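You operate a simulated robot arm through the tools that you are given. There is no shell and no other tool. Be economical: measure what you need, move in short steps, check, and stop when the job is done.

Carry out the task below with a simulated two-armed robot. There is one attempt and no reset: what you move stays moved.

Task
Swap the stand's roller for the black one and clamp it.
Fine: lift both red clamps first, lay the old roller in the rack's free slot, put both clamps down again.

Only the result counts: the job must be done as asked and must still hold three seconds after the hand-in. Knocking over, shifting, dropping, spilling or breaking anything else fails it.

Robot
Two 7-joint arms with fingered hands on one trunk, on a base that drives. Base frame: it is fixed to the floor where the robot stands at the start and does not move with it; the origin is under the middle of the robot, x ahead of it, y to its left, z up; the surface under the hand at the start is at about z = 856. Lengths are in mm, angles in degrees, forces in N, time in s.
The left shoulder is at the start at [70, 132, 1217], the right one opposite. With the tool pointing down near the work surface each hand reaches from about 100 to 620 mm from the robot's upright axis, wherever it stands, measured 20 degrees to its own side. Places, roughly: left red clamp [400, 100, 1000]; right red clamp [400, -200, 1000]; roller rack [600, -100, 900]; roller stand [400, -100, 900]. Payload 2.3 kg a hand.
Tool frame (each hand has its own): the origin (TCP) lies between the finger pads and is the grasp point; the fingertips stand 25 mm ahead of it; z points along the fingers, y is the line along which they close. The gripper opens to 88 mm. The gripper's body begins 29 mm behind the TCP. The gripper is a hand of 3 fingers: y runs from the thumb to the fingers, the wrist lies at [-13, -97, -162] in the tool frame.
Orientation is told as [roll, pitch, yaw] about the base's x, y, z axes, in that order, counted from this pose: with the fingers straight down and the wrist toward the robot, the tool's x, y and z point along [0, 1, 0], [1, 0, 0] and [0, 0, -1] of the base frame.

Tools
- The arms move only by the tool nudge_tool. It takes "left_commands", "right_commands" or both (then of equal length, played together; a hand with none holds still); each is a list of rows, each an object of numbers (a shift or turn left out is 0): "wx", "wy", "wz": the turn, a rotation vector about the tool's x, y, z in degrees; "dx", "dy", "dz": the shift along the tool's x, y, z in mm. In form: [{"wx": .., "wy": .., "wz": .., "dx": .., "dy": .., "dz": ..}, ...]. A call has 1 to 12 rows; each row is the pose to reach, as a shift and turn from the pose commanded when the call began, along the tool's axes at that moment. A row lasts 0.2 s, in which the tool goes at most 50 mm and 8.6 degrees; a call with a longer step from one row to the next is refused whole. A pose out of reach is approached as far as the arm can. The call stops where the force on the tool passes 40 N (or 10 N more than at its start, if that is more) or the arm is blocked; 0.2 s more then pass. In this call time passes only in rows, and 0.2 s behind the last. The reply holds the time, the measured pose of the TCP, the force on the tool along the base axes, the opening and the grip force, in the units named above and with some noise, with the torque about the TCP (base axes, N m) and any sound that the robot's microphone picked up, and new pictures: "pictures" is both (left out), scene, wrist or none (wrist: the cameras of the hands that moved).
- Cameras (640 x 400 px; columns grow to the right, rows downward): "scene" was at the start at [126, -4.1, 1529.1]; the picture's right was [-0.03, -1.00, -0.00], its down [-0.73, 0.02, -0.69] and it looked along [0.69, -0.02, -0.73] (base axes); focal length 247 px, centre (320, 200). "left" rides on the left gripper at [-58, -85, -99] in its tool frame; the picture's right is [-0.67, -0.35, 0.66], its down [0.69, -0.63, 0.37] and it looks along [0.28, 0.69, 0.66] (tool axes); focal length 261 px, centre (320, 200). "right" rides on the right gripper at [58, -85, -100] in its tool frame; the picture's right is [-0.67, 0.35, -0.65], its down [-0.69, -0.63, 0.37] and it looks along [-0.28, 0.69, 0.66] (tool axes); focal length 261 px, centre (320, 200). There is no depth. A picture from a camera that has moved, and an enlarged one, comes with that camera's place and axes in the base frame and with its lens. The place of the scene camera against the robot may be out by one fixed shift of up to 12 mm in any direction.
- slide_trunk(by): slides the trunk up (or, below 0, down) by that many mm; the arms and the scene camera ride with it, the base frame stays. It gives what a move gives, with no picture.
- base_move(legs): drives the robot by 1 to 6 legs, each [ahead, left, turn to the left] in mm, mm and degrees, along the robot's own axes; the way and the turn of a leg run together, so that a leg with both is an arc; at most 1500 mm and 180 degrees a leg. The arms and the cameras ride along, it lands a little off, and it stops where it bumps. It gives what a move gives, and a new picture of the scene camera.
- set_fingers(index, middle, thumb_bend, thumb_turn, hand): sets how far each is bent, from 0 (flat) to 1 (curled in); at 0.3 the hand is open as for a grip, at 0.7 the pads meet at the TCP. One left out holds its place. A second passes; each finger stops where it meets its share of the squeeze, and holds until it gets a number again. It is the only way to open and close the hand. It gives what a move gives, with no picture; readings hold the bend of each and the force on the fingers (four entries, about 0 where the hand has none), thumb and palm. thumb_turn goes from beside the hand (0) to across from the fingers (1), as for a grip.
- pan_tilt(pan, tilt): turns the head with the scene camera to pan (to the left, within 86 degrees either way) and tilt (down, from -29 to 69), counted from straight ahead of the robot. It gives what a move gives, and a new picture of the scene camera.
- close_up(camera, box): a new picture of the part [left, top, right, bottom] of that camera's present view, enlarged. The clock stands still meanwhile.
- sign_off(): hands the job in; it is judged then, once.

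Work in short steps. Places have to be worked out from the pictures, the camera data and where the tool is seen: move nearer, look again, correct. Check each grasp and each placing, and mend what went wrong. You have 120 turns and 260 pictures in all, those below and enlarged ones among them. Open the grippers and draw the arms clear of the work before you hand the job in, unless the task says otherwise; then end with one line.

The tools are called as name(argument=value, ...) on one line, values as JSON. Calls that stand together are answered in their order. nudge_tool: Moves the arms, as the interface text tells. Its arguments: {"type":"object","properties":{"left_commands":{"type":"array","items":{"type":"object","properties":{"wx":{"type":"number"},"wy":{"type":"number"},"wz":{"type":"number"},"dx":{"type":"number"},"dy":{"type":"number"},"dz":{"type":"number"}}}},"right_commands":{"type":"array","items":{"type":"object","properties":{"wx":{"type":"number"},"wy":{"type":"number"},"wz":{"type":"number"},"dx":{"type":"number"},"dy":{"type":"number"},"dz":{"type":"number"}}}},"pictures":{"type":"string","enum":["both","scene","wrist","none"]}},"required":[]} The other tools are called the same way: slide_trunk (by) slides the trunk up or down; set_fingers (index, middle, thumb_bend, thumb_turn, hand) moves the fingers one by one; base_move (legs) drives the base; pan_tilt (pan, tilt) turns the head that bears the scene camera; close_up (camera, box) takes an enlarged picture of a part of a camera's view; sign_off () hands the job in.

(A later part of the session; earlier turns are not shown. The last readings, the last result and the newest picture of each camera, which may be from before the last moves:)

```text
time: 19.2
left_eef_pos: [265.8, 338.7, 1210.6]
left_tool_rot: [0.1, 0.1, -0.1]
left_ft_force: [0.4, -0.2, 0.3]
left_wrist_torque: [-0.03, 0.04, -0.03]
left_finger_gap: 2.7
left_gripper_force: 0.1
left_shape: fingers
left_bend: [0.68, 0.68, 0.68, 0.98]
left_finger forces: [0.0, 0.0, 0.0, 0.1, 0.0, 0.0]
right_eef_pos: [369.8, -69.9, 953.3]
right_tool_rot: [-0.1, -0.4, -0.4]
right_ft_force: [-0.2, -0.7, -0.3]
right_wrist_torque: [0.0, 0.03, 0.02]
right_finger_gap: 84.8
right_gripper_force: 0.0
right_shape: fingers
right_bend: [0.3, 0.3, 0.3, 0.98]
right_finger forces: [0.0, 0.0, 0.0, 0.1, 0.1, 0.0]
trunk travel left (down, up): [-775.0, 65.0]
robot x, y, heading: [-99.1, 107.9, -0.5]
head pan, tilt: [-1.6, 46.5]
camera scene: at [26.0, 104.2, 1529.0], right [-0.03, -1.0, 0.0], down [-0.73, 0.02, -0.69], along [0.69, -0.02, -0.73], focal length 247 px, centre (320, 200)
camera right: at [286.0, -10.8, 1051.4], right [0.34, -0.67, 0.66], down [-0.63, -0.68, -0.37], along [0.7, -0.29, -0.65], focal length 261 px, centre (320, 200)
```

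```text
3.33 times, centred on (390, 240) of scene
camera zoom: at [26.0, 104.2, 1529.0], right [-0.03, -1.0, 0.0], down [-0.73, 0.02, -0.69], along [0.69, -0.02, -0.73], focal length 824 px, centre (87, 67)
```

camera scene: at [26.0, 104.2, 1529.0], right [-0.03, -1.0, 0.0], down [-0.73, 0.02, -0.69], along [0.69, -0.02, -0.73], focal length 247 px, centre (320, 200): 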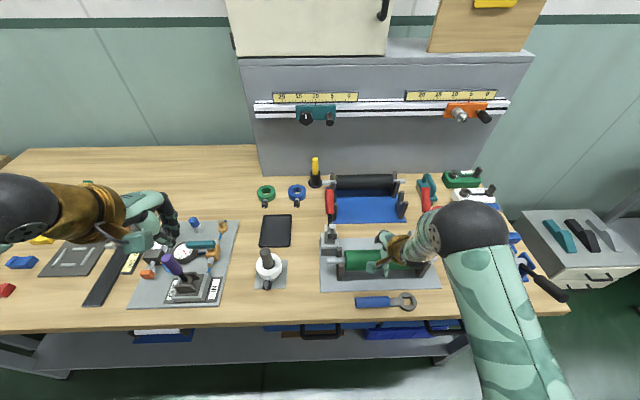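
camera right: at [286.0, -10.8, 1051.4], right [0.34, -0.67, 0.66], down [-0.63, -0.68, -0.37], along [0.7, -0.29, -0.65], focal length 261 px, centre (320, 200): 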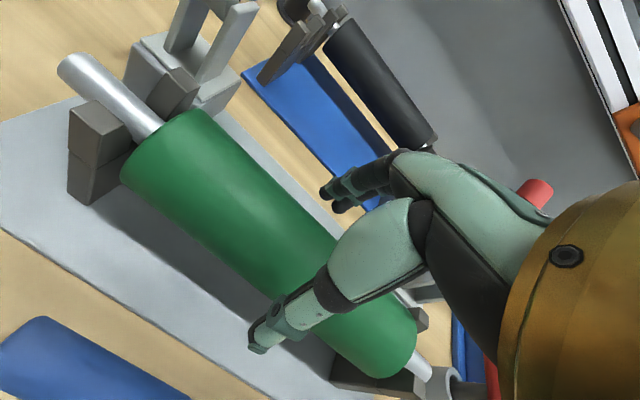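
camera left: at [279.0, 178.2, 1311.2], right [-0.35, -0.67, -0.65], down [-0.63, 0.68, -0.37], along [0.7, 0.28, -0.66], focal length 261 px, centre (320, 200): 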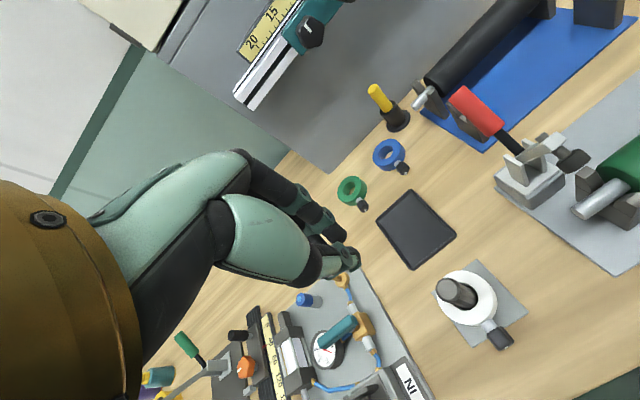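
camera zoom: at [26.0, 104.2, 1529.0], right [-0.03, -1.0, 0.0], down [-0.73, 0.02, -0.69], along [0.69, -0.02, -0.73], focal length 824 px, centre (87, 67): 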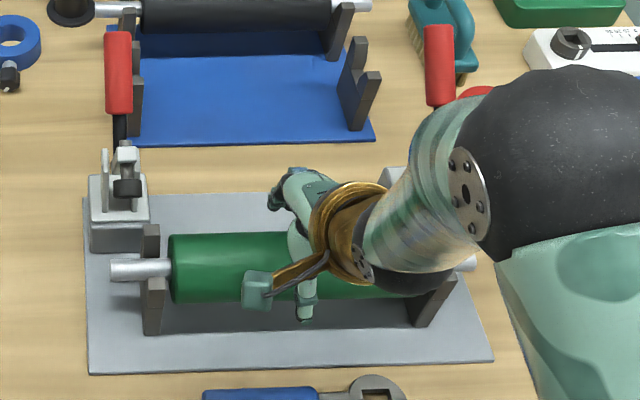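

From two wrist views the shaft end triangulates to z≈923, x≈369, so the axis is lower than I assumed. I go down to TCP z≈928 and grip.

nudge_tool(right_commands=[{"dx": -5, "dz": 10}, {"dx": -5, "dz": 18}, {"dx": -5, "dz": 24}], pictures="none")

set_fingers(hand="right", index=0.7, middle=0.7, thumb_bend=0.7)

close_up(camera="right", box=[0, 0, 640, 400])

```text
time: 20.1
left_eef_pos: [264.9, 339.0, 1210.7]
left_tool_rot: [0.0, 0.0, -0.2]
left_ft_force: [-0.1, -0.5, 0.2]
left_wrist_torque: [-0.01, 0.0, -0.02]
left_finger_gap: 2.6
left_gripper_force: 0.1
left_shape: fingers
left_bend: [0.68, 0.68, 0.68, 0.98]
left_finger forces: [0.0, 0.0, 0.0, 0.1, 0.0, 0.0]
right_eef_pos: [370.9, -75.9, 928.2]
right_tool_rot: [0.0, -0.5, -0.4]
right_ft_force: [0.1, 0.1, 0.1]
right_wrist_torque: [0.02, -0.01, 0.01]
right_finger_gap: 84.6
right_gripper_force: 0.1
right_shape: fingers
right_bend: [0.3, 0.3, 0.3, 0.98]
right_finger forces: [0.0, 0.1, 0.0, 0.0, 0.1, 0.0]
trunk travel left (down, up): [-775.0, 65.0]
robot x, y, heading: [-98.2, 105.4, 0.0]
head pan, tilt: [-1.6, 46.5]
```

```text
time: 21.1
left_eef_pos: [268.6, 338.2, 1210.6]
left_tool_rot: [0.1, 0.2, -0.1]
left_ft_force: [-1.2, -0.3, 0.0]
left_wrist_torque: [0.03, 0.03, 0.02]
left_finger_gap: 2.9
left_gripper_force: 0.1
left_shape: fingers
left_bend: [0.68, 0.68, 0.68, 0.98]
left_finger forces: [0.0, 0.0, 0.0, 0.0, 0.0, 0.1]
right_eef_pos: [373.4, -76.0, 928.4]
right_tool_rot: [0.0, -0.5, -0.4]
right_ft_force: [13.3, -1.7, 6.9]
right_wrist_torque: [-0.04, -0.17, 0.09]
right_finger_gap: 46.4
right_gripper_force: 21.3
right_shape: fingers
right_bend: [0.52, 0.56, 0.48, 0.97]
right_finger forces: [15.6, 10.6, 0.0, 0.0, 16.6, 0.0]
trunk travel left (down, up): [-775.0, 65.0]
robot x, y, heading: [-101.6, 111.3, -0.2]
head pan, tilt: [-1.6, 46.5]
```

```text
1.00 times, centred on (320, 200) of right (not enlarged: the box is as wide or as high as the picture)
camera zoom: at [290.2, -16.1, 1026.6], right [0.34, -0.67, 0.66], down [-0.63, -0.68, -0.37], along [0.7, -0.29, -0.65], focal length 261 px, centre (320, 200)
```

zoom: 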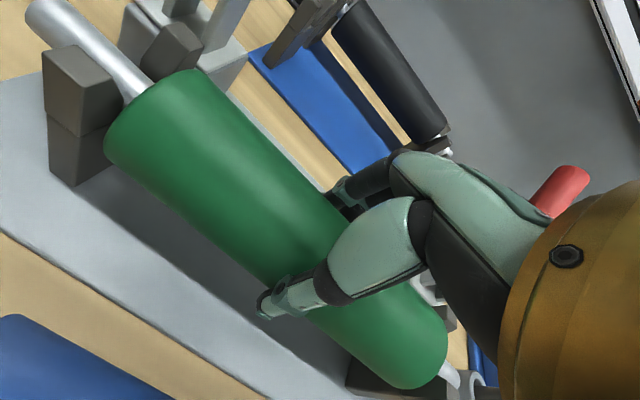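

Gripped with contact on index, middle and thumb (diameter ≈ 46). I lift 12 mm and check force and tilt.

nudge_tool(right_commands=[{"dz": -4}, {"dz": -8}, {"dz": -12}])

close_up(camera="scene", box=[310, 180, 470, 300])

```text
time: 21.9
left_eef_pos: [268.4, 338.5, 1210.9]
left_tool_rot: [-0.1, 0.1, -0.1]
left_ft_force: [-1.0, 0.0, 0.2]
left_wrist_torque: [0.05, -0.02, 0.0]
left_finger_gap: 2.7
left_gripper_force: 0.0
left_shape: fingers
left_bend: [0.68, 0.68, 0.68, 0.98]
left_finger forces: [0.0, 0.0, 0.0, 0.0, 0.1, 0.0]
right_eef_pos: [371.4, -74.4, 939.1]
right_tool_rot: [-0.1, -0.3, -0.3]
right_ft_force: [3.5, 0.7, -2.1]
right_wrist_torque: [0.16, -0.1, 0.24]
right_finger_gap: 46.9
right_gripper_force: 21.7
right_shape: fingers
right_bend: [0.53, 0.57, 0.48, 0.98]
right_finger forces: [12.1, 11.5, 0.0, 0.1, 19.0, 0.1]
trunk travel left (down, up): [-775.0, 65.0]
robot x, y, heading: [-103.1, 105.6, -0.2]
head pan, tilt: [-1.6, 46.5]
camera scene: at [28.0, 104.1, 1528.8], right [-0.03, -1.0, 0.0], down [-0.73, 0.02, -0.69], along [0.69, -0.02, -0.73], focal length 247 px, centre (320, 200)
camera right: at [288.2, -16.2, 1038.4], right [0.34, -0.67, 0.66], down [-0.63, -0.68, -0.37], along [0.7, -0.29, -0.66], focal length 261 px, centre (320, 200)
```

scene: 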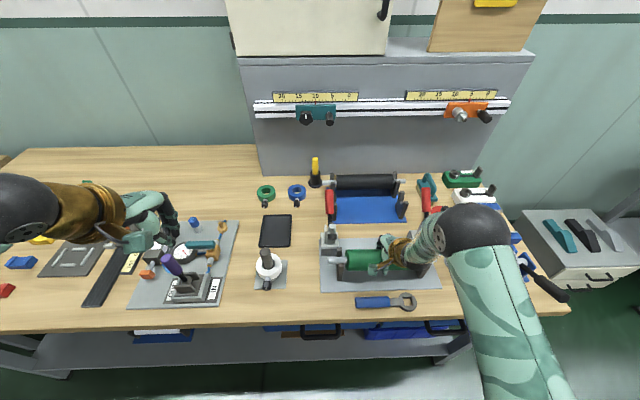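
right: 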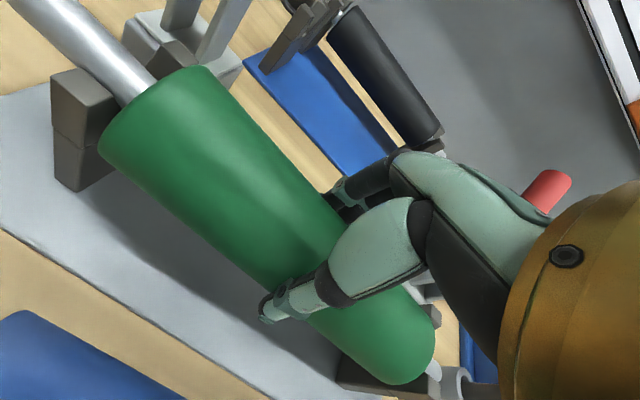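

```text
3.33 times, centred on (390, 240) of scene
camera zoom: at [28.0, 104.1, 1528.8], right [-0.03, -1.0, 0.0], down [-0.73, 0.02, -0.69], along [0.69, -0.02, -0.73], focal length 824 px, centre (87, 67)
```

zoom: 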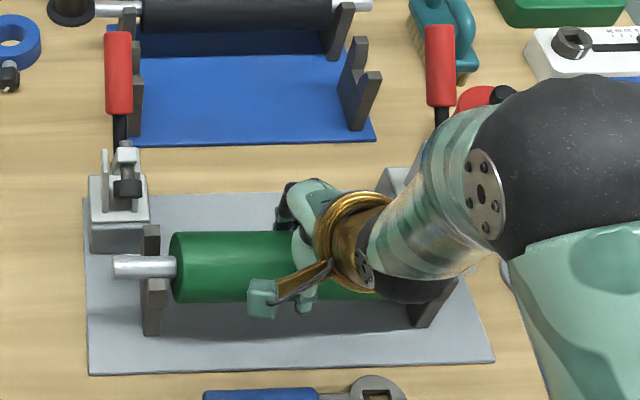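

It lifts level and light. I raise it straight up out of the slots, ease toward the robot to clear the raised pads, then up to z≈1110.

nudge_tool(right_commands=[{"dz": -12}, {"dz": -24}, {"dz": -36}, {"dz": -42, "dy": -12}, {"dz": -50, "dy": -25}, {"dz": -75, "dy": -25}, {"dz": -105, "dy": -25}, {"dz": -135, "dy": -25}, {"dz": -165, "dy": -25}, {"dz": -175, "dy": -25}])

close_up(camera="scene", box=[310, 180, 470, 300])

```text
time: 24.1
left_eef_pos: [267.0, 338.6, 1210.9]
left_tool_rot: [0.0, 0.1, -0.1]
left_ft_force: [0.0, 0.0, 0.3]
left_wrist_torque: [-0.01, -0.02, 0.03]
left_finger_gap: 2.3
left_gripper_force: 0.1
left_shape: fingers
left_bend: [0.68, 0.68, 0.68, 0.98]
left_finger forces: [0.0, 0.0, 0.0, 0.0, 0.0, 0.0]
right_eef_pos: [346.7, -75.0, 1115.7]
right_tool_rot: [-0.1, -0.4, -0.4]
right_ft_force: [-0.4, 0.0, -4.5]
right_wrist_torque: [0.0, -0.03, 0.01]
right_finger_gap: 46.7
right_gripper_force: 20.5
right_shape: fingers
right_bend: [0.55, 0.59, 0.47, 0.95]
right_finger forces: [11.3, 9.6, 0.1, 0.0, 19.9, 0.0]
trunk travel left (down, up): [-775.0, 65.0]
robot x, y, heading: [-99.8, 106.7, -0.2]
head pan, tilt: [-1.6, 46.5]
camera scene: at [26.5, 103.7, 1529.0], right [-0.03, -1.0, 0.0], down [-0.73, 0.02, -0.69], along [0.69, -0.02, -0.73], focal length 247 px, centre (320, 200)
camera right: at [262.1, -16.9, 1213.9], right [0.34, -0.67, 0.66], down [-0.63, -0.68, -0.37], along [0.7, -0.29, -0.66], focal length 261 px, centre (320, 200)
```

scene: 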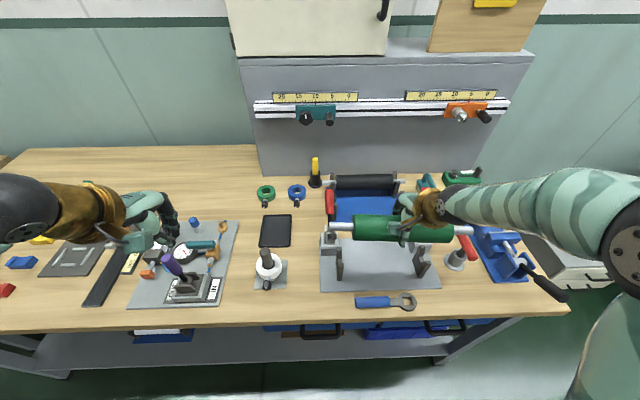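
right: 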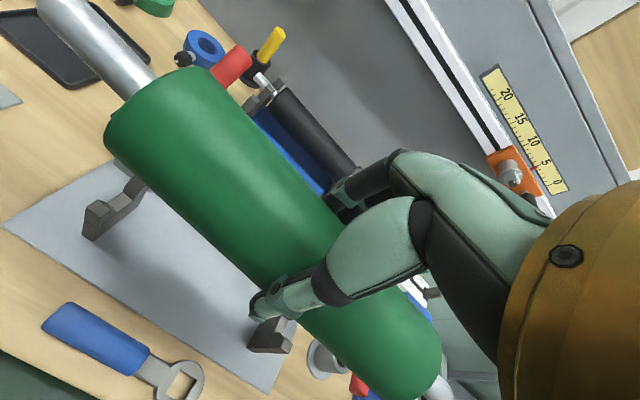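

```text
3.33 times, centred on (390, 240) of scene
camera zoom: at [26.5, 103.7, 1529.0], right [-0.03, -1.0, 0.0], down [-0.73, 0.02, -0.69], along [0.69, -0.02, -0.73], focal length 824 px, centre (87, 67)
```

zoom: 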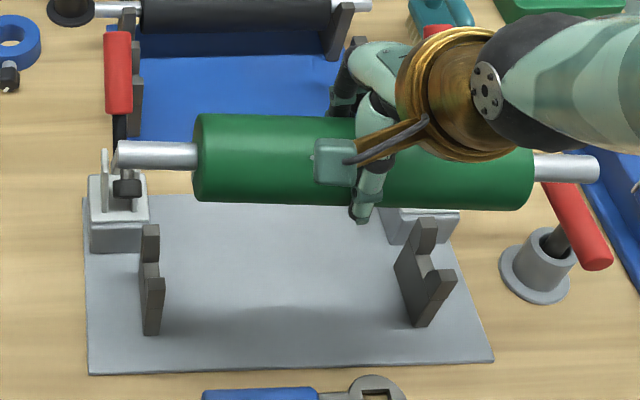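

Held securely at about 4.5 N. The right end seems slightly low in the scene view, so I zoom in to measure the tilt.

close_up(camera="scene", box=[325, 205, 405, 255])

close_up(camera="scene", box=[405, 205, 485, 255])

close_up(camera="right", box=[320, 300, 480, 400])

```text
8.00 times, centred on (365, 230) of scene
camera zoom: at [26.5, 103.7, 1529.0], right [-0.03, -1.0, 0.0], down [-0.73, 0.02, -0.69], along [0.69, -0.02, -0.73], focal length 1976 px, centre (-40, -40)
```

zoom: 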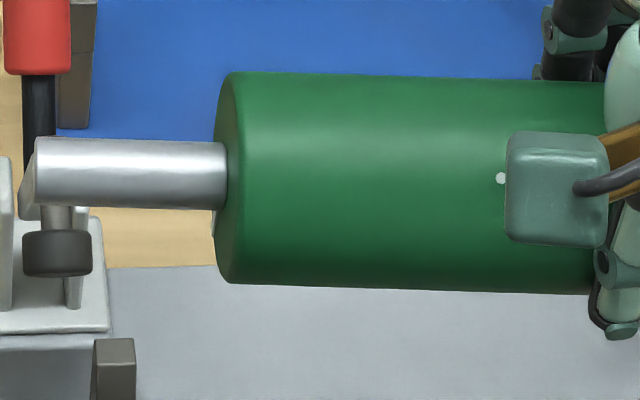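

```text
8.00 times, centred on (445, 230) of scene
camera zoom: at [26.5, 103.7, 1529.0], right [-0.03, -1.0, 0.0], down [-0.73, 0.02, -0.69], along [0.69, -0.02, -0.73], focal length 1976 px, centre (-680, -40)
```

zoom: 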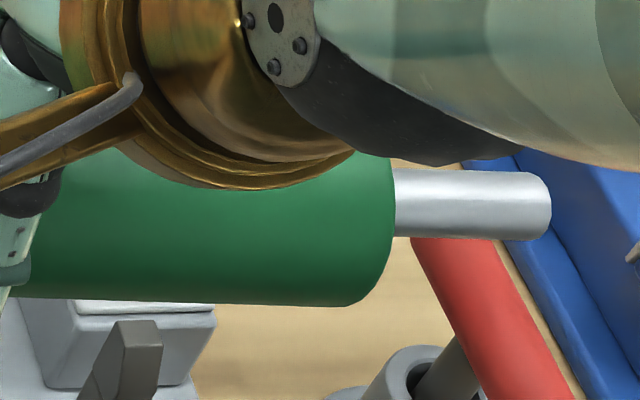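

```text
4.00 times, centred on (400, 350) of right
camera zoom: at [262.1, -16.9, 1213.9], right [0.34, -0.67, 0.66], down [-0.63, -0.68, -0.37], along [0.7, -0.29, -0.66], focal length 1043 px, centre (0, -400)
```

zoom: 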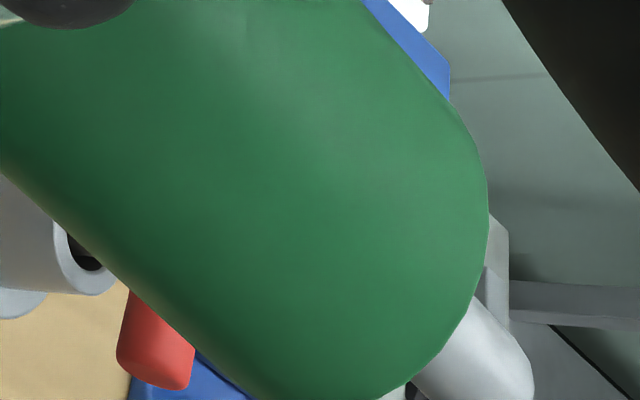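

The roller turned about 3° in the grip about the vertical, right end nearer the robot; I'll correct that with the hand. Before driving ahead, I tilt the head down to see the clearance between base and table.

pan_tilt(pan=-1.6, tilt=69)

```text
time: 24.9
left_eef_pos: [266.8, 338.3, 1209.9]
left_tool_rot: [0.0, 0.2, -0.1]
left_ft_force: [-0.9, -1.5, -0.1]
left_wrist_torque: [0.0, -0.01, 0.03]
left_finger_gap: 2.7
left_gripper_force: 0.0
left_shape: fingers
left_bend: [0.68, 0.68, 0.68, 0.98]
left_finger forces: [0.0, 0.0, 0.0, 0.0, 0.0, 0.0]
right_eef_pos: [345.7, -76.0, 1114.4]
right_tool_rot: [-0.1, -0.4, -0.4]
right_ft_force: [-0.9, -0.4, -4.0]
right_wrist_torque: [-0.03, -0.03, 0.0]
right_finger_gap: 46.9
right_gripper_force: 20.8
right_shape: fingers
right_bend: [0.55, 0.59, 0.47, 0.95]
right_finger forces: [11.2, 9.6, 0.0, 0.1, 19.9, 0.0]
trunk travel left (down, up): [-775.0, 65.0]
robot x, y, heading: [-100.2, 107.5, -0.2]
head pan, tilt: [-1.6, 68.8]
camera scene: at [2.5, 104.4, 1502.3], right [-0.03, -1.0, 0.0], down [-0.93, 0.03, -0.36], along [0.36, -0.01, -0.93], focal length 247 px, centre (320, 200)
```

scene: 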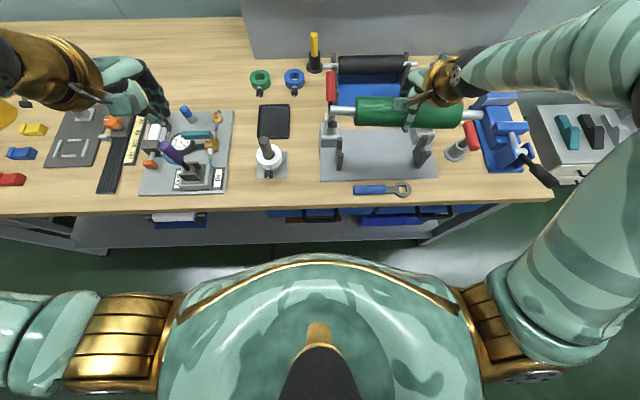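

Clearance ahead looks fine. I correct the yaw, then drive 130 mm ahead with the roller held high above the clamps.

nudge_tool(right_commands=[{"wz": -3.2, "dz": -10}], pictures="none")

base_move(legs=[[130, 0, 0]])

pan_tilt(pan=-6, tilt=50)

```text
time: 25.3
left_eef_pos: [267.5, 337.7, 1211.2]
left_tool_rot: [0.0, 0.1, -0.2]
left_ft_force: [-0.1, -0.1, -0.6]
left_wrist_torque: [0.0, -0.02, -0.02]
left_finger_gap: 2.5
left_gripper_force: 0.1
left_shape: fingers
left_bend: [0.68, 0.68, 0.68, 0.98]
left_finger forces: [0.0, 0.0, 0.1, 0.1, 0.1, 0.0]
right_eef_pos: [345.2, -76.8, 1124.3]
right_tool_rot: [-0.1, -0.4, 2.7]
right_ft_force: [0.5, 0.5, -3.1]
right_wrist_torque: [-0.01, -0.04, 0.02]
right_finger_gap: 46.5
right_gripper_force: 20.4
right_shape: fingers
right_bend: [0.55, 0.59, 0.47, 0.95]
right_finger forces: [11.1, 9.6, 0.0, 0.1, 19.9, 0.0]
trunk travel left (down, up): [-775.0, 65.0]
robot x, y, heading: [-97.6, 109.7, 0.0]
head pan, tilt: [-1.6, 68.8]
```

```text
time: 26.6
left_eef_pos: [392.8, 337.6, 1211.6]
left_tool_rot: [0.0, -0.1, 0.1]
left_ft_force: [0.0, 0.1, -1.1]
left_wrist_torque: [0.01, 0.0, -0.02]
left_finger_gap: 2.9
left_gripper_force: 0.1
left_shape: fingers
left_bend: [0.68, 0.68, 0.68, 0.98]
left_finger forces: [0.0, 0.0, 0.0, 0.1, 0.1, 0.0]
right_eef_pos: [472.4, -75.1, 1127.6]
right_tool_rot: [-0.1, -0.6, 2.8]
right_ft_force: [-0.3, -0.3, -3.2]
right_wrist_torque: [-0.02, -0.02, -0.01]
right_finger_gap: 46.7
right_gripper_force: 20.5
right_shape: fingers
right_bend: [0.55, 0.59, 0.47, 0.95]
right_finger forces: [11.2, 9.6, 0.0, 0.0, 20.1, 0.1]
trunk travel left (down, up): [-775.0, 65.0]
robot x, y, heading: [27.9, 107.3, 0.1]
head pan, tilt: [-1.6, 68.8]
camera scene: at [127.0, 104.2, 1502.6], right [-0.03, -1.0, 0.0], down [-0.93, 0.03, -0.36], along [0.36, -0.01, -0.93], focal length 247 px, centre (320, 200)
```

scene: 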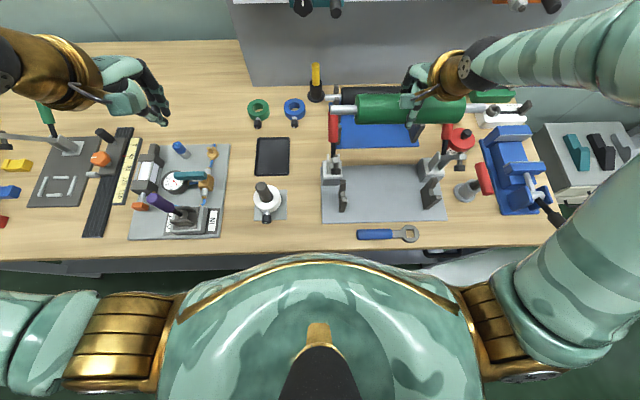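

```text
time: 27.4
left_eef_pos: [396.7, 337.9, 1210.2]
left_tool_rot: [0.1, 0.1, 0.0]
left_ft_force: [0.4, -0.1, 0.0]
left_wrist_torque: [0.0, 0.03, 0.03]
left_finger_gap: 2.6
left_gripper_force: 0.0
left_shape: fingers
left_bend: [0.68, 0.68, 0.68, 0.98]
left_finger forces: [0.1, 0.0, 0.1, 0.1, 0.0, 0.1]
right_eef_pos: [476.3, -75.3, 1124.2]
right_tool_rot: [-0.1, -0.2, 2.9]
right_ft_force: [-0.3, 0.0, -4.3]
right_wrist_torque: [-0.03, -0.04, 0.01]
right_finger_gap: 46.6
right_gripper_force: 20.8
right_shape: fingers
right_bend: [0.55, 0.59, 0.47, 0.95]
right_finger forces: [11.1, 9.7, 0.1, 0.1, 19.7, 0.1]
trunk travel left (down, up): [-775.0, 65.0]
robot x, y, heading: [28.6, 107.7, -0.2]
head pan, tilt: [-6.0, 50.0]
camera scene: at [153.2, 97.8, 1524.1], right [-0.11, -0.99, 0.0], down [-0.76, 0.08, -0.64], along [0.64, -0.07, -0.77], focal length 247 px, centre (320, 200)
```

scene: 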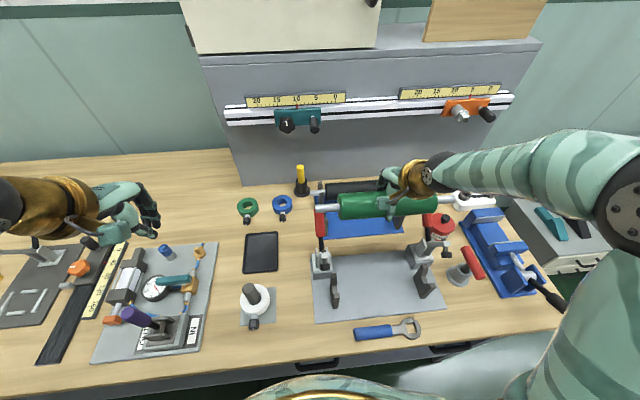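

I move the roller over toward the free front slot (x≈590), staying high, to compare it with the posts.

nudge_tool(right_commands=[{"dy": 40, "dx": -2}, {"dy": 80, "dx": -4}, {"dy": 114, "dx": -6}, {"dy": 114, "dx": -6, "dz": 30}, {"dy": 114, "dx": -6, "dz": 60}])

close_up(camera="scene", box=[290, 160, 470, 272])

```text
time: 28.6
left_eef_pos: [396.6, 338.6, 1210.6]
left_tool_rot: [0.0, 0.2, 0.0]
left_ft_force: [0.6, 0.6, -0.7]
left_wrist_torque: [0.0, 0.02, 0.0]
left_finger_gap: 2.4
left_gripper_force: 0.1
left_shape: fingers
left_bend: [0.68, 0.68, 0.68, 0.98]
left_finger forces: [0.0, 0.0, 0.0, 0.0, 0.0, 0.0]
right_eef_pos: [591.4, -76.1, 1063.0]
right_tool_rot: [-0.1, -0.2, 2.8]
right_ft_force: [0.5, -0.2, -3.9]
right_wrist_torque: [-0.06, -0.05, -0.03]
right_finger_gap: 46.6
right_gripper_force: 20.6
right_shape: fingers
right_bend: [0.55, 0.59, 0.47, 0.95]
right_finger forces: [11.2, 9.6, 0.0, 0.0, 19.7, 0.1]
trunk travel left (down, up): [-775.0, 65.0]
robot x, y, heading: [28.6, 109.8, -0.4]
head pan, tilt: [-6.0, 50.0]
camera scene: at [153.6, 97.4, 1524.1], right [-0.11, -0.99, 0.0], down [-0.76, 0.08, -0.64], along [0.64, -0.07, -0.77], focal length 247 px, centre (320, 200)
camera right: at [504.5, -22.3, 1163.2], right [0.38, -0.65, 0.66], down [-0.59, -0.72, -0.37], along [0.71, -0.25, -0.66], focal length 261 px, centre (320, 200)
```

scene: 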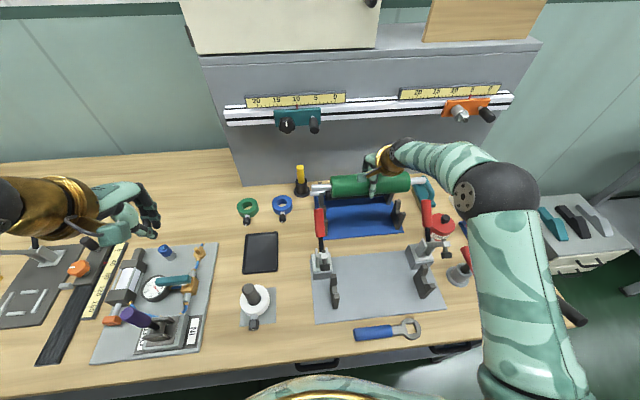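
right: 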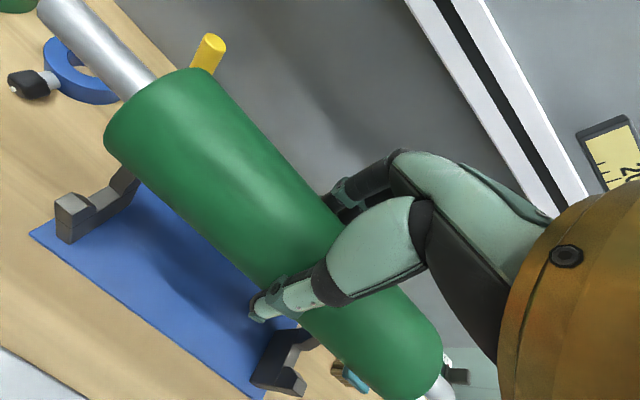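

```text
3.56 times, centred on (380, 216) of scene
camera zoom: at [153.6, 97.4, 1524.1], right [-0.11, -0.99, 0.0], down [-0.76, 0.08, -0.64], along [0.64, -0.07, -0.77], focal length 878 px, centre (107, 143)
```

zoom: 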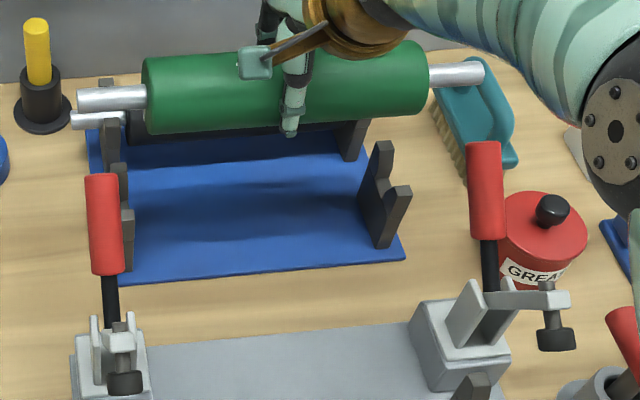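

The free slot triangulates to x≈580, post centre y≈-77, prong tops z≈950. The roller is at x≈585, y≈-80 with about 1° yaw left, so I correct that and descend to just above the prongs.

nudge_tool(right_commands=[{"dx": 3.8, "dy": -5.3, "wz": -1.3, "dz": 10}, {"dx": 3.8, "dy": -5.3, "wz": -1.3, "dz": 35}, {"dx": 3.8, "dy": -5.3, "wz": -1.3, "dz": 58}, {"dx": 3.8, "dy": -5.3, "wz": -1.3, "dz": 76}])

close_up(camera="scene", box=[300, 170, 420, 245])

close_up(camera="right", box=[0, 0, 240, 150])

```text
time: 29.6
left_eef_pos: [396.6, 338.3, 1209.4]
left_tool_rot: [0.0, 0.1, 0.0]
left_ft_force: [0.9, 0.4, -0.2]
left_wrist_torque: [-0.03, 0.0, 0.0]
left_finger_gap: 2.6
left_gripper_force: 0.0
left_shape: fingers
left_bend: [0.68, 0.68, 0.68, 0.98]
left_finger forces: [0.0, 0.0, 0.0, 0.0, 0.0, 0.0]
right_eef_pos: [585.6, -72.3, 987.2]
right_tool_rot: [-0.1, -0.4, 4.2]
right_ft_force: [-0.4, -0.4, -4.2]
right_wrist_torque: [0.02, -0.03, 0.0]
right_finger_gap: 46.1
right_gripper_force: 19.9
right_shape: fingers
right_bend: [0.55, 0.59, 0.47, 0.95]
right_finger forces: [10.9, 9.4, 0.1, 0.0, 19.5, 0.0]
trunk travel left (down, up): [-775.0, 65.0]
robot x, y, heading: [27.4, 106.0, -0.0]
head pan, tilt: [-6.0, 50.0]
camera scene: at [152.8, 97.8, 1524.2], right [-0.11, -0.99, 0.0], down [-0.76, 0.08, -0.64], along [0.64, -0.07, -0.77], focal length 247 px, centre (320, 200)
camera right: at [498.8, -20.4, 1087.4], right [0.39, -0.64, 0.66], down [-0.57, -0.73, -0.37], along [0.72, -0.23, -0.66], focal length 261 px, centre (320, 200)
```

scene: 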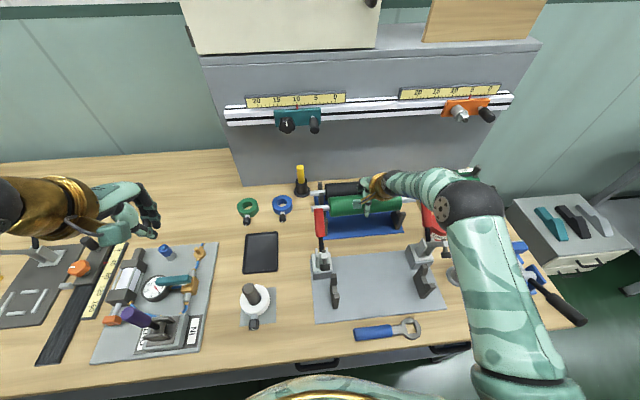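
right: 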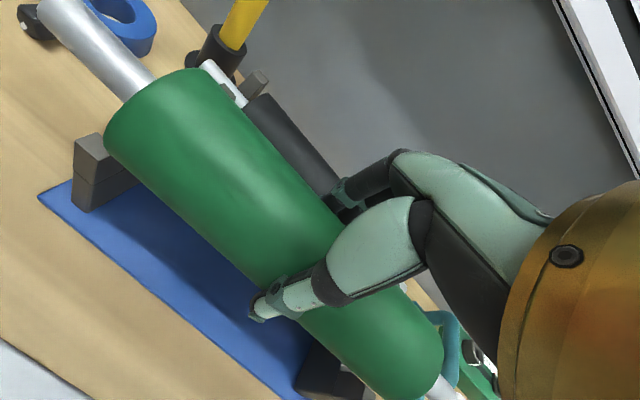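

```text
5.33 times, centred on (360, 208) of scene
camera zoom: at [152.8, 97.8, 1524.2], right [-0.11, -0.99, 0.0], down [-0.76, 0.08, -0.64], along [0.64, -0.07, -0.77], focal length 1318 px, centre (107, 160)
```

zoom: 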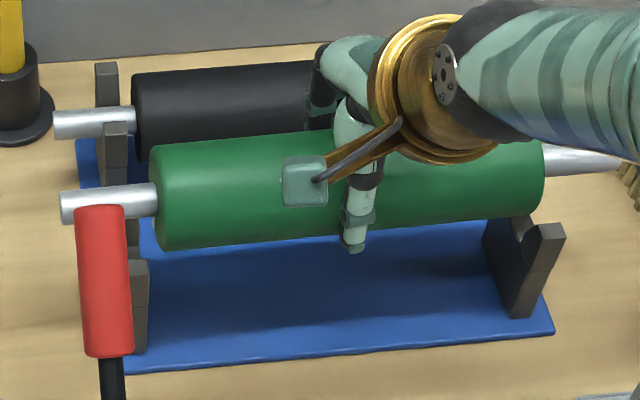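

```text
2.67 times, centred on (120, 75) of right
camera zoom: at [498.8, -20.4, 1087.4], right [0.39, -0.64, 0.66], down [-0.57, -0.73, -0.37], along [0.72, -0.23, -0.66], focal length 695 px, centre (853, 533)
```

zoom: 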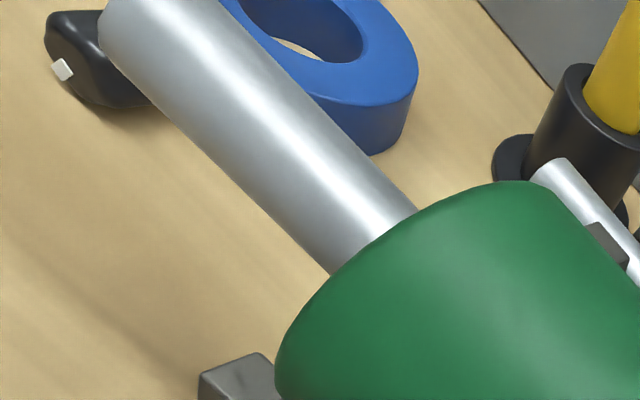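

Left end is at x≈577; I check the right end and the right post.

close_up(camera="scene", box=[380, 180, 460, 230])

close_up(camera="scene", box=[300, 180, 380, 230])

close_up(camera="right", box=[260, 300, 480, 400])

```text
8.00 times, centred on (420, 205) of scene
camera zoom: at [152.8, 97.8, 1524.2], right [-0.11, -0.99, 0.0], down [-0.76, 0.08, -0.64], along [0.64, -0.07, -0.77], focal length 1976 px, centre (-480, 160)
```

zoom: 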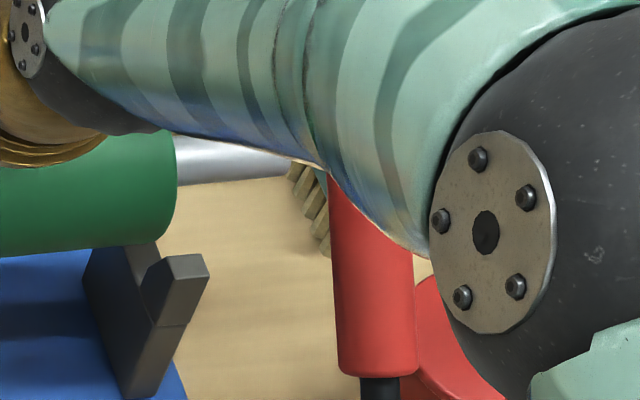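

```text
8.00 times, centred on (340, 205) of scene
camera zoom: at [152.8, 97.8, 1524.2], right [-0.11, -0.99, 0.0], down [-0.76, 0.08, -0.64], along [0.64, -0.07, -0.77], focal length 1976 px, centre (160, 160)
```

zoom: 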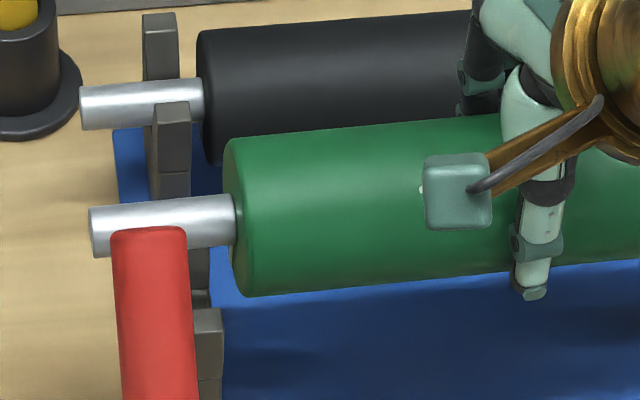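

```text
2.91 times, centred on (370, 350) of right
camera zoom: at [498.8, -20.4, 1087.4], right [0.39, -0.64, 0.66], down [-0.57, -0.73, -0.37], along [0.72, -0.23, -0.66], focal length 758 px, centre (174, -236)
```

zoom: 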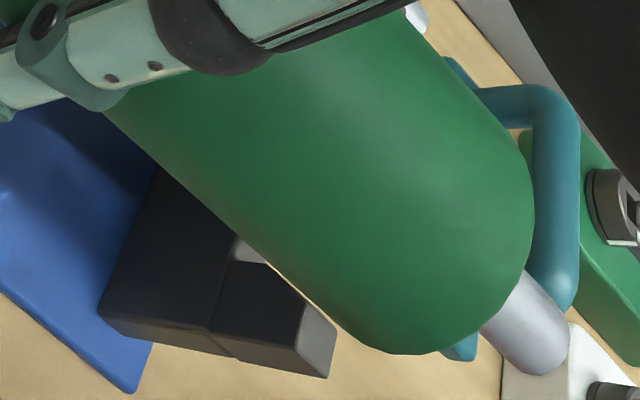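

The forearm and elbow would come down close to the right knob. I raise the trunk 65 mm and back the base 35 mm, so the arm stretches straighter and higher between the clamps.

slide_trunk(by=65)

nudge_tool(right_commands=[{"dz": -20}, {"dz": -40}], pictures="none")

base_move(legs=[[-35, 0, 0]])

```text
time: 30.6
left_eef_pos: [396.2, 337.7, 1275.1]
left_tool_rot: [0.0, 0.1, 0.0]
left_ft_force: [-0.4, -0.7, 0.6]
left_wrist_torque: [0.0, 0.01, 0.03]
left_finger_gap: 2.6
left_gripper_force: 0.1
left_shape: fingers
left_bend: [0.68, 0.68, 0.68, 0.98]
left_finger forces: [0.0, 0.0, 0.0, 0.1, 0.0, 0.0]
right_eef_pos: [585.9, -72.3, 1052.6]
right_tool_rot: [0.0, -0.4, 4.2]
right_ft_force: [-0.3, 0.5, -3.7]
right_wrist_torque: [0.0, -0.01, -0.02]
right_finger_gap: 46.7
right_gripper_force: 19.9
right_shape: fingers
right_bend: [0.55, 0.59, 0.47, 0.95]
right_finger forces: [10.9, 9.5, 0.1, 0.1, 19.4, 0.0]
trunk travel left (down, up): [-840.0, 0.0]
robot x, y, heading: [25.0, 107.6, -0.2]
head pan, tilt: [-6.0, 50.0]
```

```text
time: 31.2
left_eef_pos: [394.9, 338.8, 1276.0]
left_tool_rot: [0.0, 0.0, 0.0]
left_ft_force: [0.3, -0.4, 0.5]
left_wrist_torque: [0.01, 0.0, 0.01]
left_finger_gap: 2.6
left_gripper_force: 0.0
left_shape: fingers
left_bend: [0.68, 0.68, 0.68, 0.98]
left_finger forces: [0.1, 0.1, 0.0, 0.0, 0.0, 0.1]
right_eef_pos: [584.6, -71.7, 1094.9]
right_tool_rot: [-0.2, -0.3, 4.2]
right_ft_force: [1.1, 0.2, -4.8]
right_wrist_torque: [-0.01, -0.04, 0.0]
right_finger_gap: 46.9
right_gripper_force: 19.9
right_shape: fingers
right_bend: [0.55, 0.59, 0.47, 0.95]
right_finger forces: [10.9, 9.6, 0.1, 0.0, 19.5, 0.0]
trunk travel left (down, up): [-840.0, 0.0]
robot x, y, heading: [32.2, 105.6, -0.4]
head pan, tilt: [-6.0, 50.0]
```

```text
time: 32.1
left_eef_pos: [369.1, 337.9, 1272.7]
left_tool_rot: [0.0, 0.5, -0.1]
left_ft_force: [0.6, -0.7, 0.0]
left_wrist_torque: [-0.02, 0.01, -0.01]
left_finger_gap: 2.7
left_gripper_force: 0.1
left_shape: fingers
left_bend: [0.68, 0.68, 0.68, 0.98]
left_finger forces: [0.0, 0.1, 0.0, 0.1, 0.0, 0.0]
right_eef_pos: [558.4, -71.2, 1089.5]
right_tool_rot: [0.0, 0.0, 4.2]
right_ft_force: [0.4, 0.3, -3.6]
right_wrist_torque: [-0.01, -0.01, 0.02]
right_finger_gap: 46.5
right_gripper_force: 19.8
right_shape: fingers
right_bend: [0.55, 0.59, 0.47, 0.95]
right_finger forces: [11.1, 9.6, 0.0, 0.1, 19.4, 0.1]
trunk travel left (down, up): [-840.0, 0.0]
robot x, y, heading: [-4.1, 105.0, -0.1]
head pan, tilt: [-6.0, 50.0]
camera scene: at [128.0, 98.0, 1588.3], right [-0.11, -0.99, 0.0], down [-0.77, 0.08, -0.64], along [0.63, -0.07, -0.77], focal length 247 px, centre (320, 200)
```

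scene: 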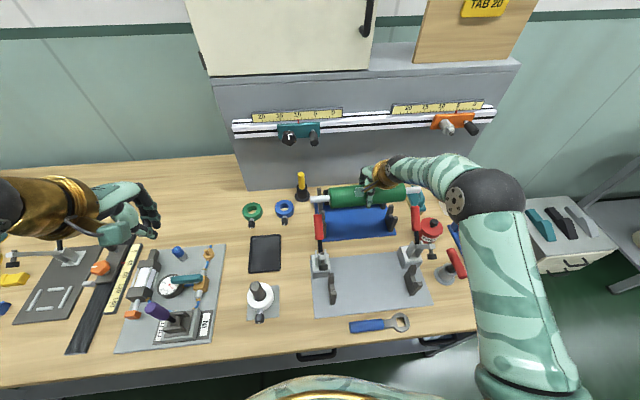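

The elbow sits high, well above the knobs. I bring the roller back over the slot at z≈1000.

nudge_tool(right_commands=[{"dy": 27, "dx": -3, "dz": 20}, {"dy": 27, "dx": -3, "dz": 50}, {"dy": 27, "dx": -3, "dz": 80}, {"dy": 27, "dx": -3, "dz": 90}])

close_up(camera="scene", box=[300, 170, 380, 220])

close_up(camera="scene", box=[370, 170, 450, 220])

```text
time: 33.1
left_eef_pos: [360.0, 338.7, 1276.3]
left_tool_rot: [0.0, 0.0, 0.0]
left_ft_force: [-0.5, 0.0, -0.4]
left_wrist_torque: [-0.01, -0.02, 0.02]
left_finger_gap: 2.5
left_gripper_force: 0.1
left_shape: fingers
left_bend: [0.68, 0.68, 0.68, 0.98]
left_finger forces: [0.0, 0.0, 0.0, 0.0, 0.1, 0.1]
right_eef_pos: [578.4, -71.7, 1002.5]
right_tool_rot: [0.0, -0.4, 4.4]
right_ft_force: [-0.4, -0.3, -4.5]
right_wrist_torque: [-0.01, -0.05, 0.01]
right_finger_gap: 46.6
right_gripper_force: 19.7
right_shape: fingers
right_bend: [0.55, 0.59, 0.47, 0.95]
right_finger forces: [10.7, 9.4, 0.0, 0.1, 19.4, 0.0]
trunk travel left (down, up): [-840.0, 0.0]
robot x, y, heading: [-6.4, 105.4, 0.1]
head pan, tilt: [-6.0, 50.0]
camera scene: at [117.2, 97.8, 1589.3], right [-0.11, -0.99, 0.0], down [-0.76, 0.08, -0.64], along [0.64, -0.07, -0.77], focal length 247 px, centre (320, 200)
camera right: at [489.8, -20.4, 1102.2], right [0.39, -0.64, 0.66], down [-0.57, -0.73, -0.37], along [0.72, -0.23, -0.66], focal length 261 px, centre (320, 200)
```

scene: 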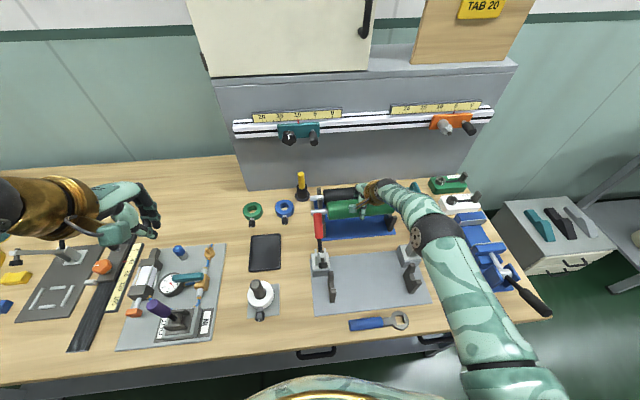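
right: 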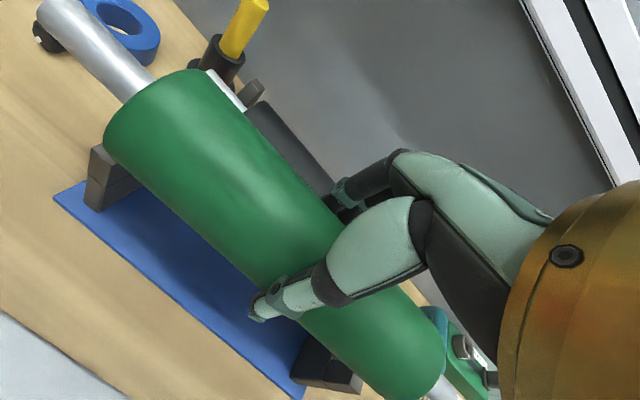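

```text
8.00 times, centred on (340, 195) of scene
camera zoom: at [117.2, 97.8, 1589.3], right [-0.11, -0.99, 0.0], down [-0.76, 0.08, -0.64], along [0.64, -0.07, -0.77], focal length 1976 px, centre (160, 240)
```

zoom: 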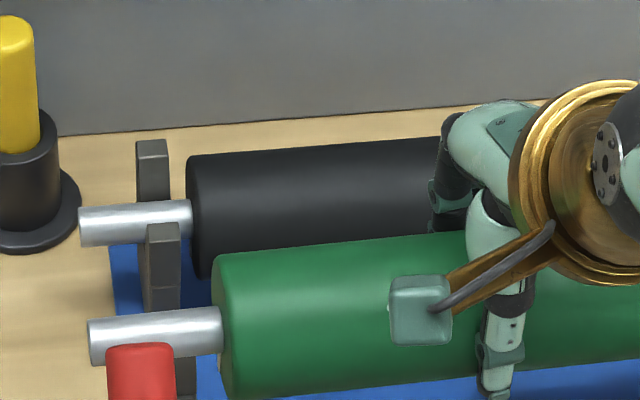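

```text
8.00 times, centred on (410, 195) of scene
camera zoom: at [117.2, 97.8, 1589.3], right [-0.11, -0.99, 0.0], down [-0.76, 0.08, -0.64], along [0.64, -0.07, -0.77], focal length 1976 px, centre (-400, 240)
```

zoom: 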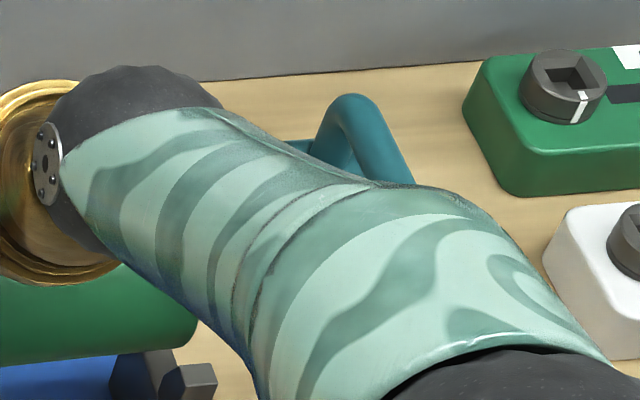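

I zoom the wrist view on both posts to judge the slot positions relative to the roller.

close_up(camera="right", box=[40, 100, 200, 200])

close_up(camera="right", box=[270, 300, 430, 400])

close_up(camera="left", box=[320, 0, 640, 200])

```text
4.00 times, centred on (120, 150) of right
camera zoom: at [489.8, -20.4, 1102.2], right [0.39, -0.64, 0.66], down [-0.57, -0.73, -0.37], along [0.72, -0.23, -0.66], focal length 1043 px, centre (1120, 400)
```

zoom: 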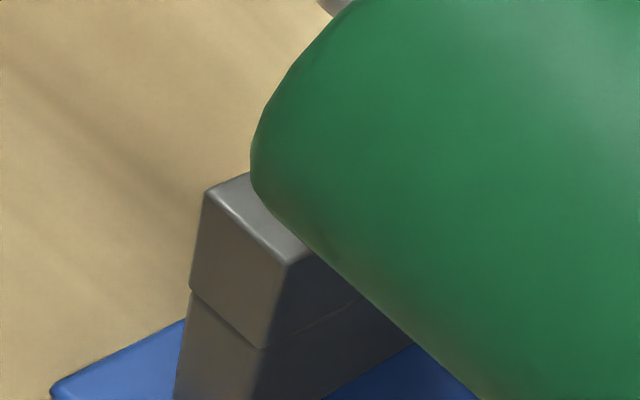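

```text
4.00 times, centred on (350, 350) of right
camera zoom: at [489.8, -20.4, 1102.2], right [0.39, -0.64, 0.66], down [-0.57, -0.73, -0.37], along [0.72, -0.23, -0.66], focal length 1043 px, centre (200, -400)
```

zoom: 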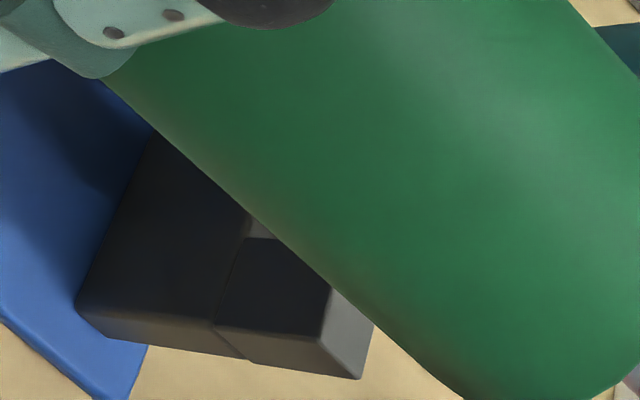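

```text
2.00 times, centred on (480, 100) of left
camera zoom: at [275.6, 280.1, 1376.7], right [-0.35, -0.67, -0.66], down [-0.63, 0.69, -0.37], along [0.69, 0.29, -0.66], focal length 521 px, centre (0, 400)
```

zoom: 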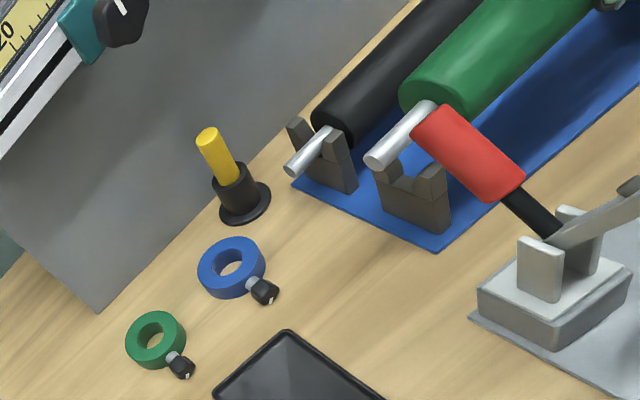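

The left camera gives an excellent side view of the left posts. I enlarge it.

close_up(camera="left", box=[450, 50, 570, 125])

```text
5.33 times, centred on (510, 88) of left
camera zoom: at [275.6, 280.1, 1376.7], right [-0.35, -0.67, -0.66], down [-0.63, 0.69, -0.37], along [0.69, 0.29, -0.66], focal length 1390 px, centre (-693, 800)
```

zoom: 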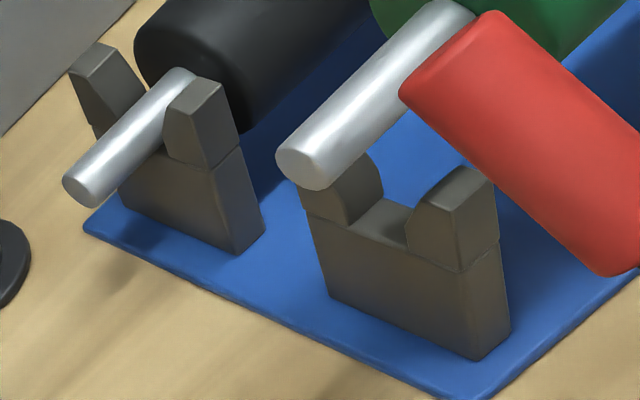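

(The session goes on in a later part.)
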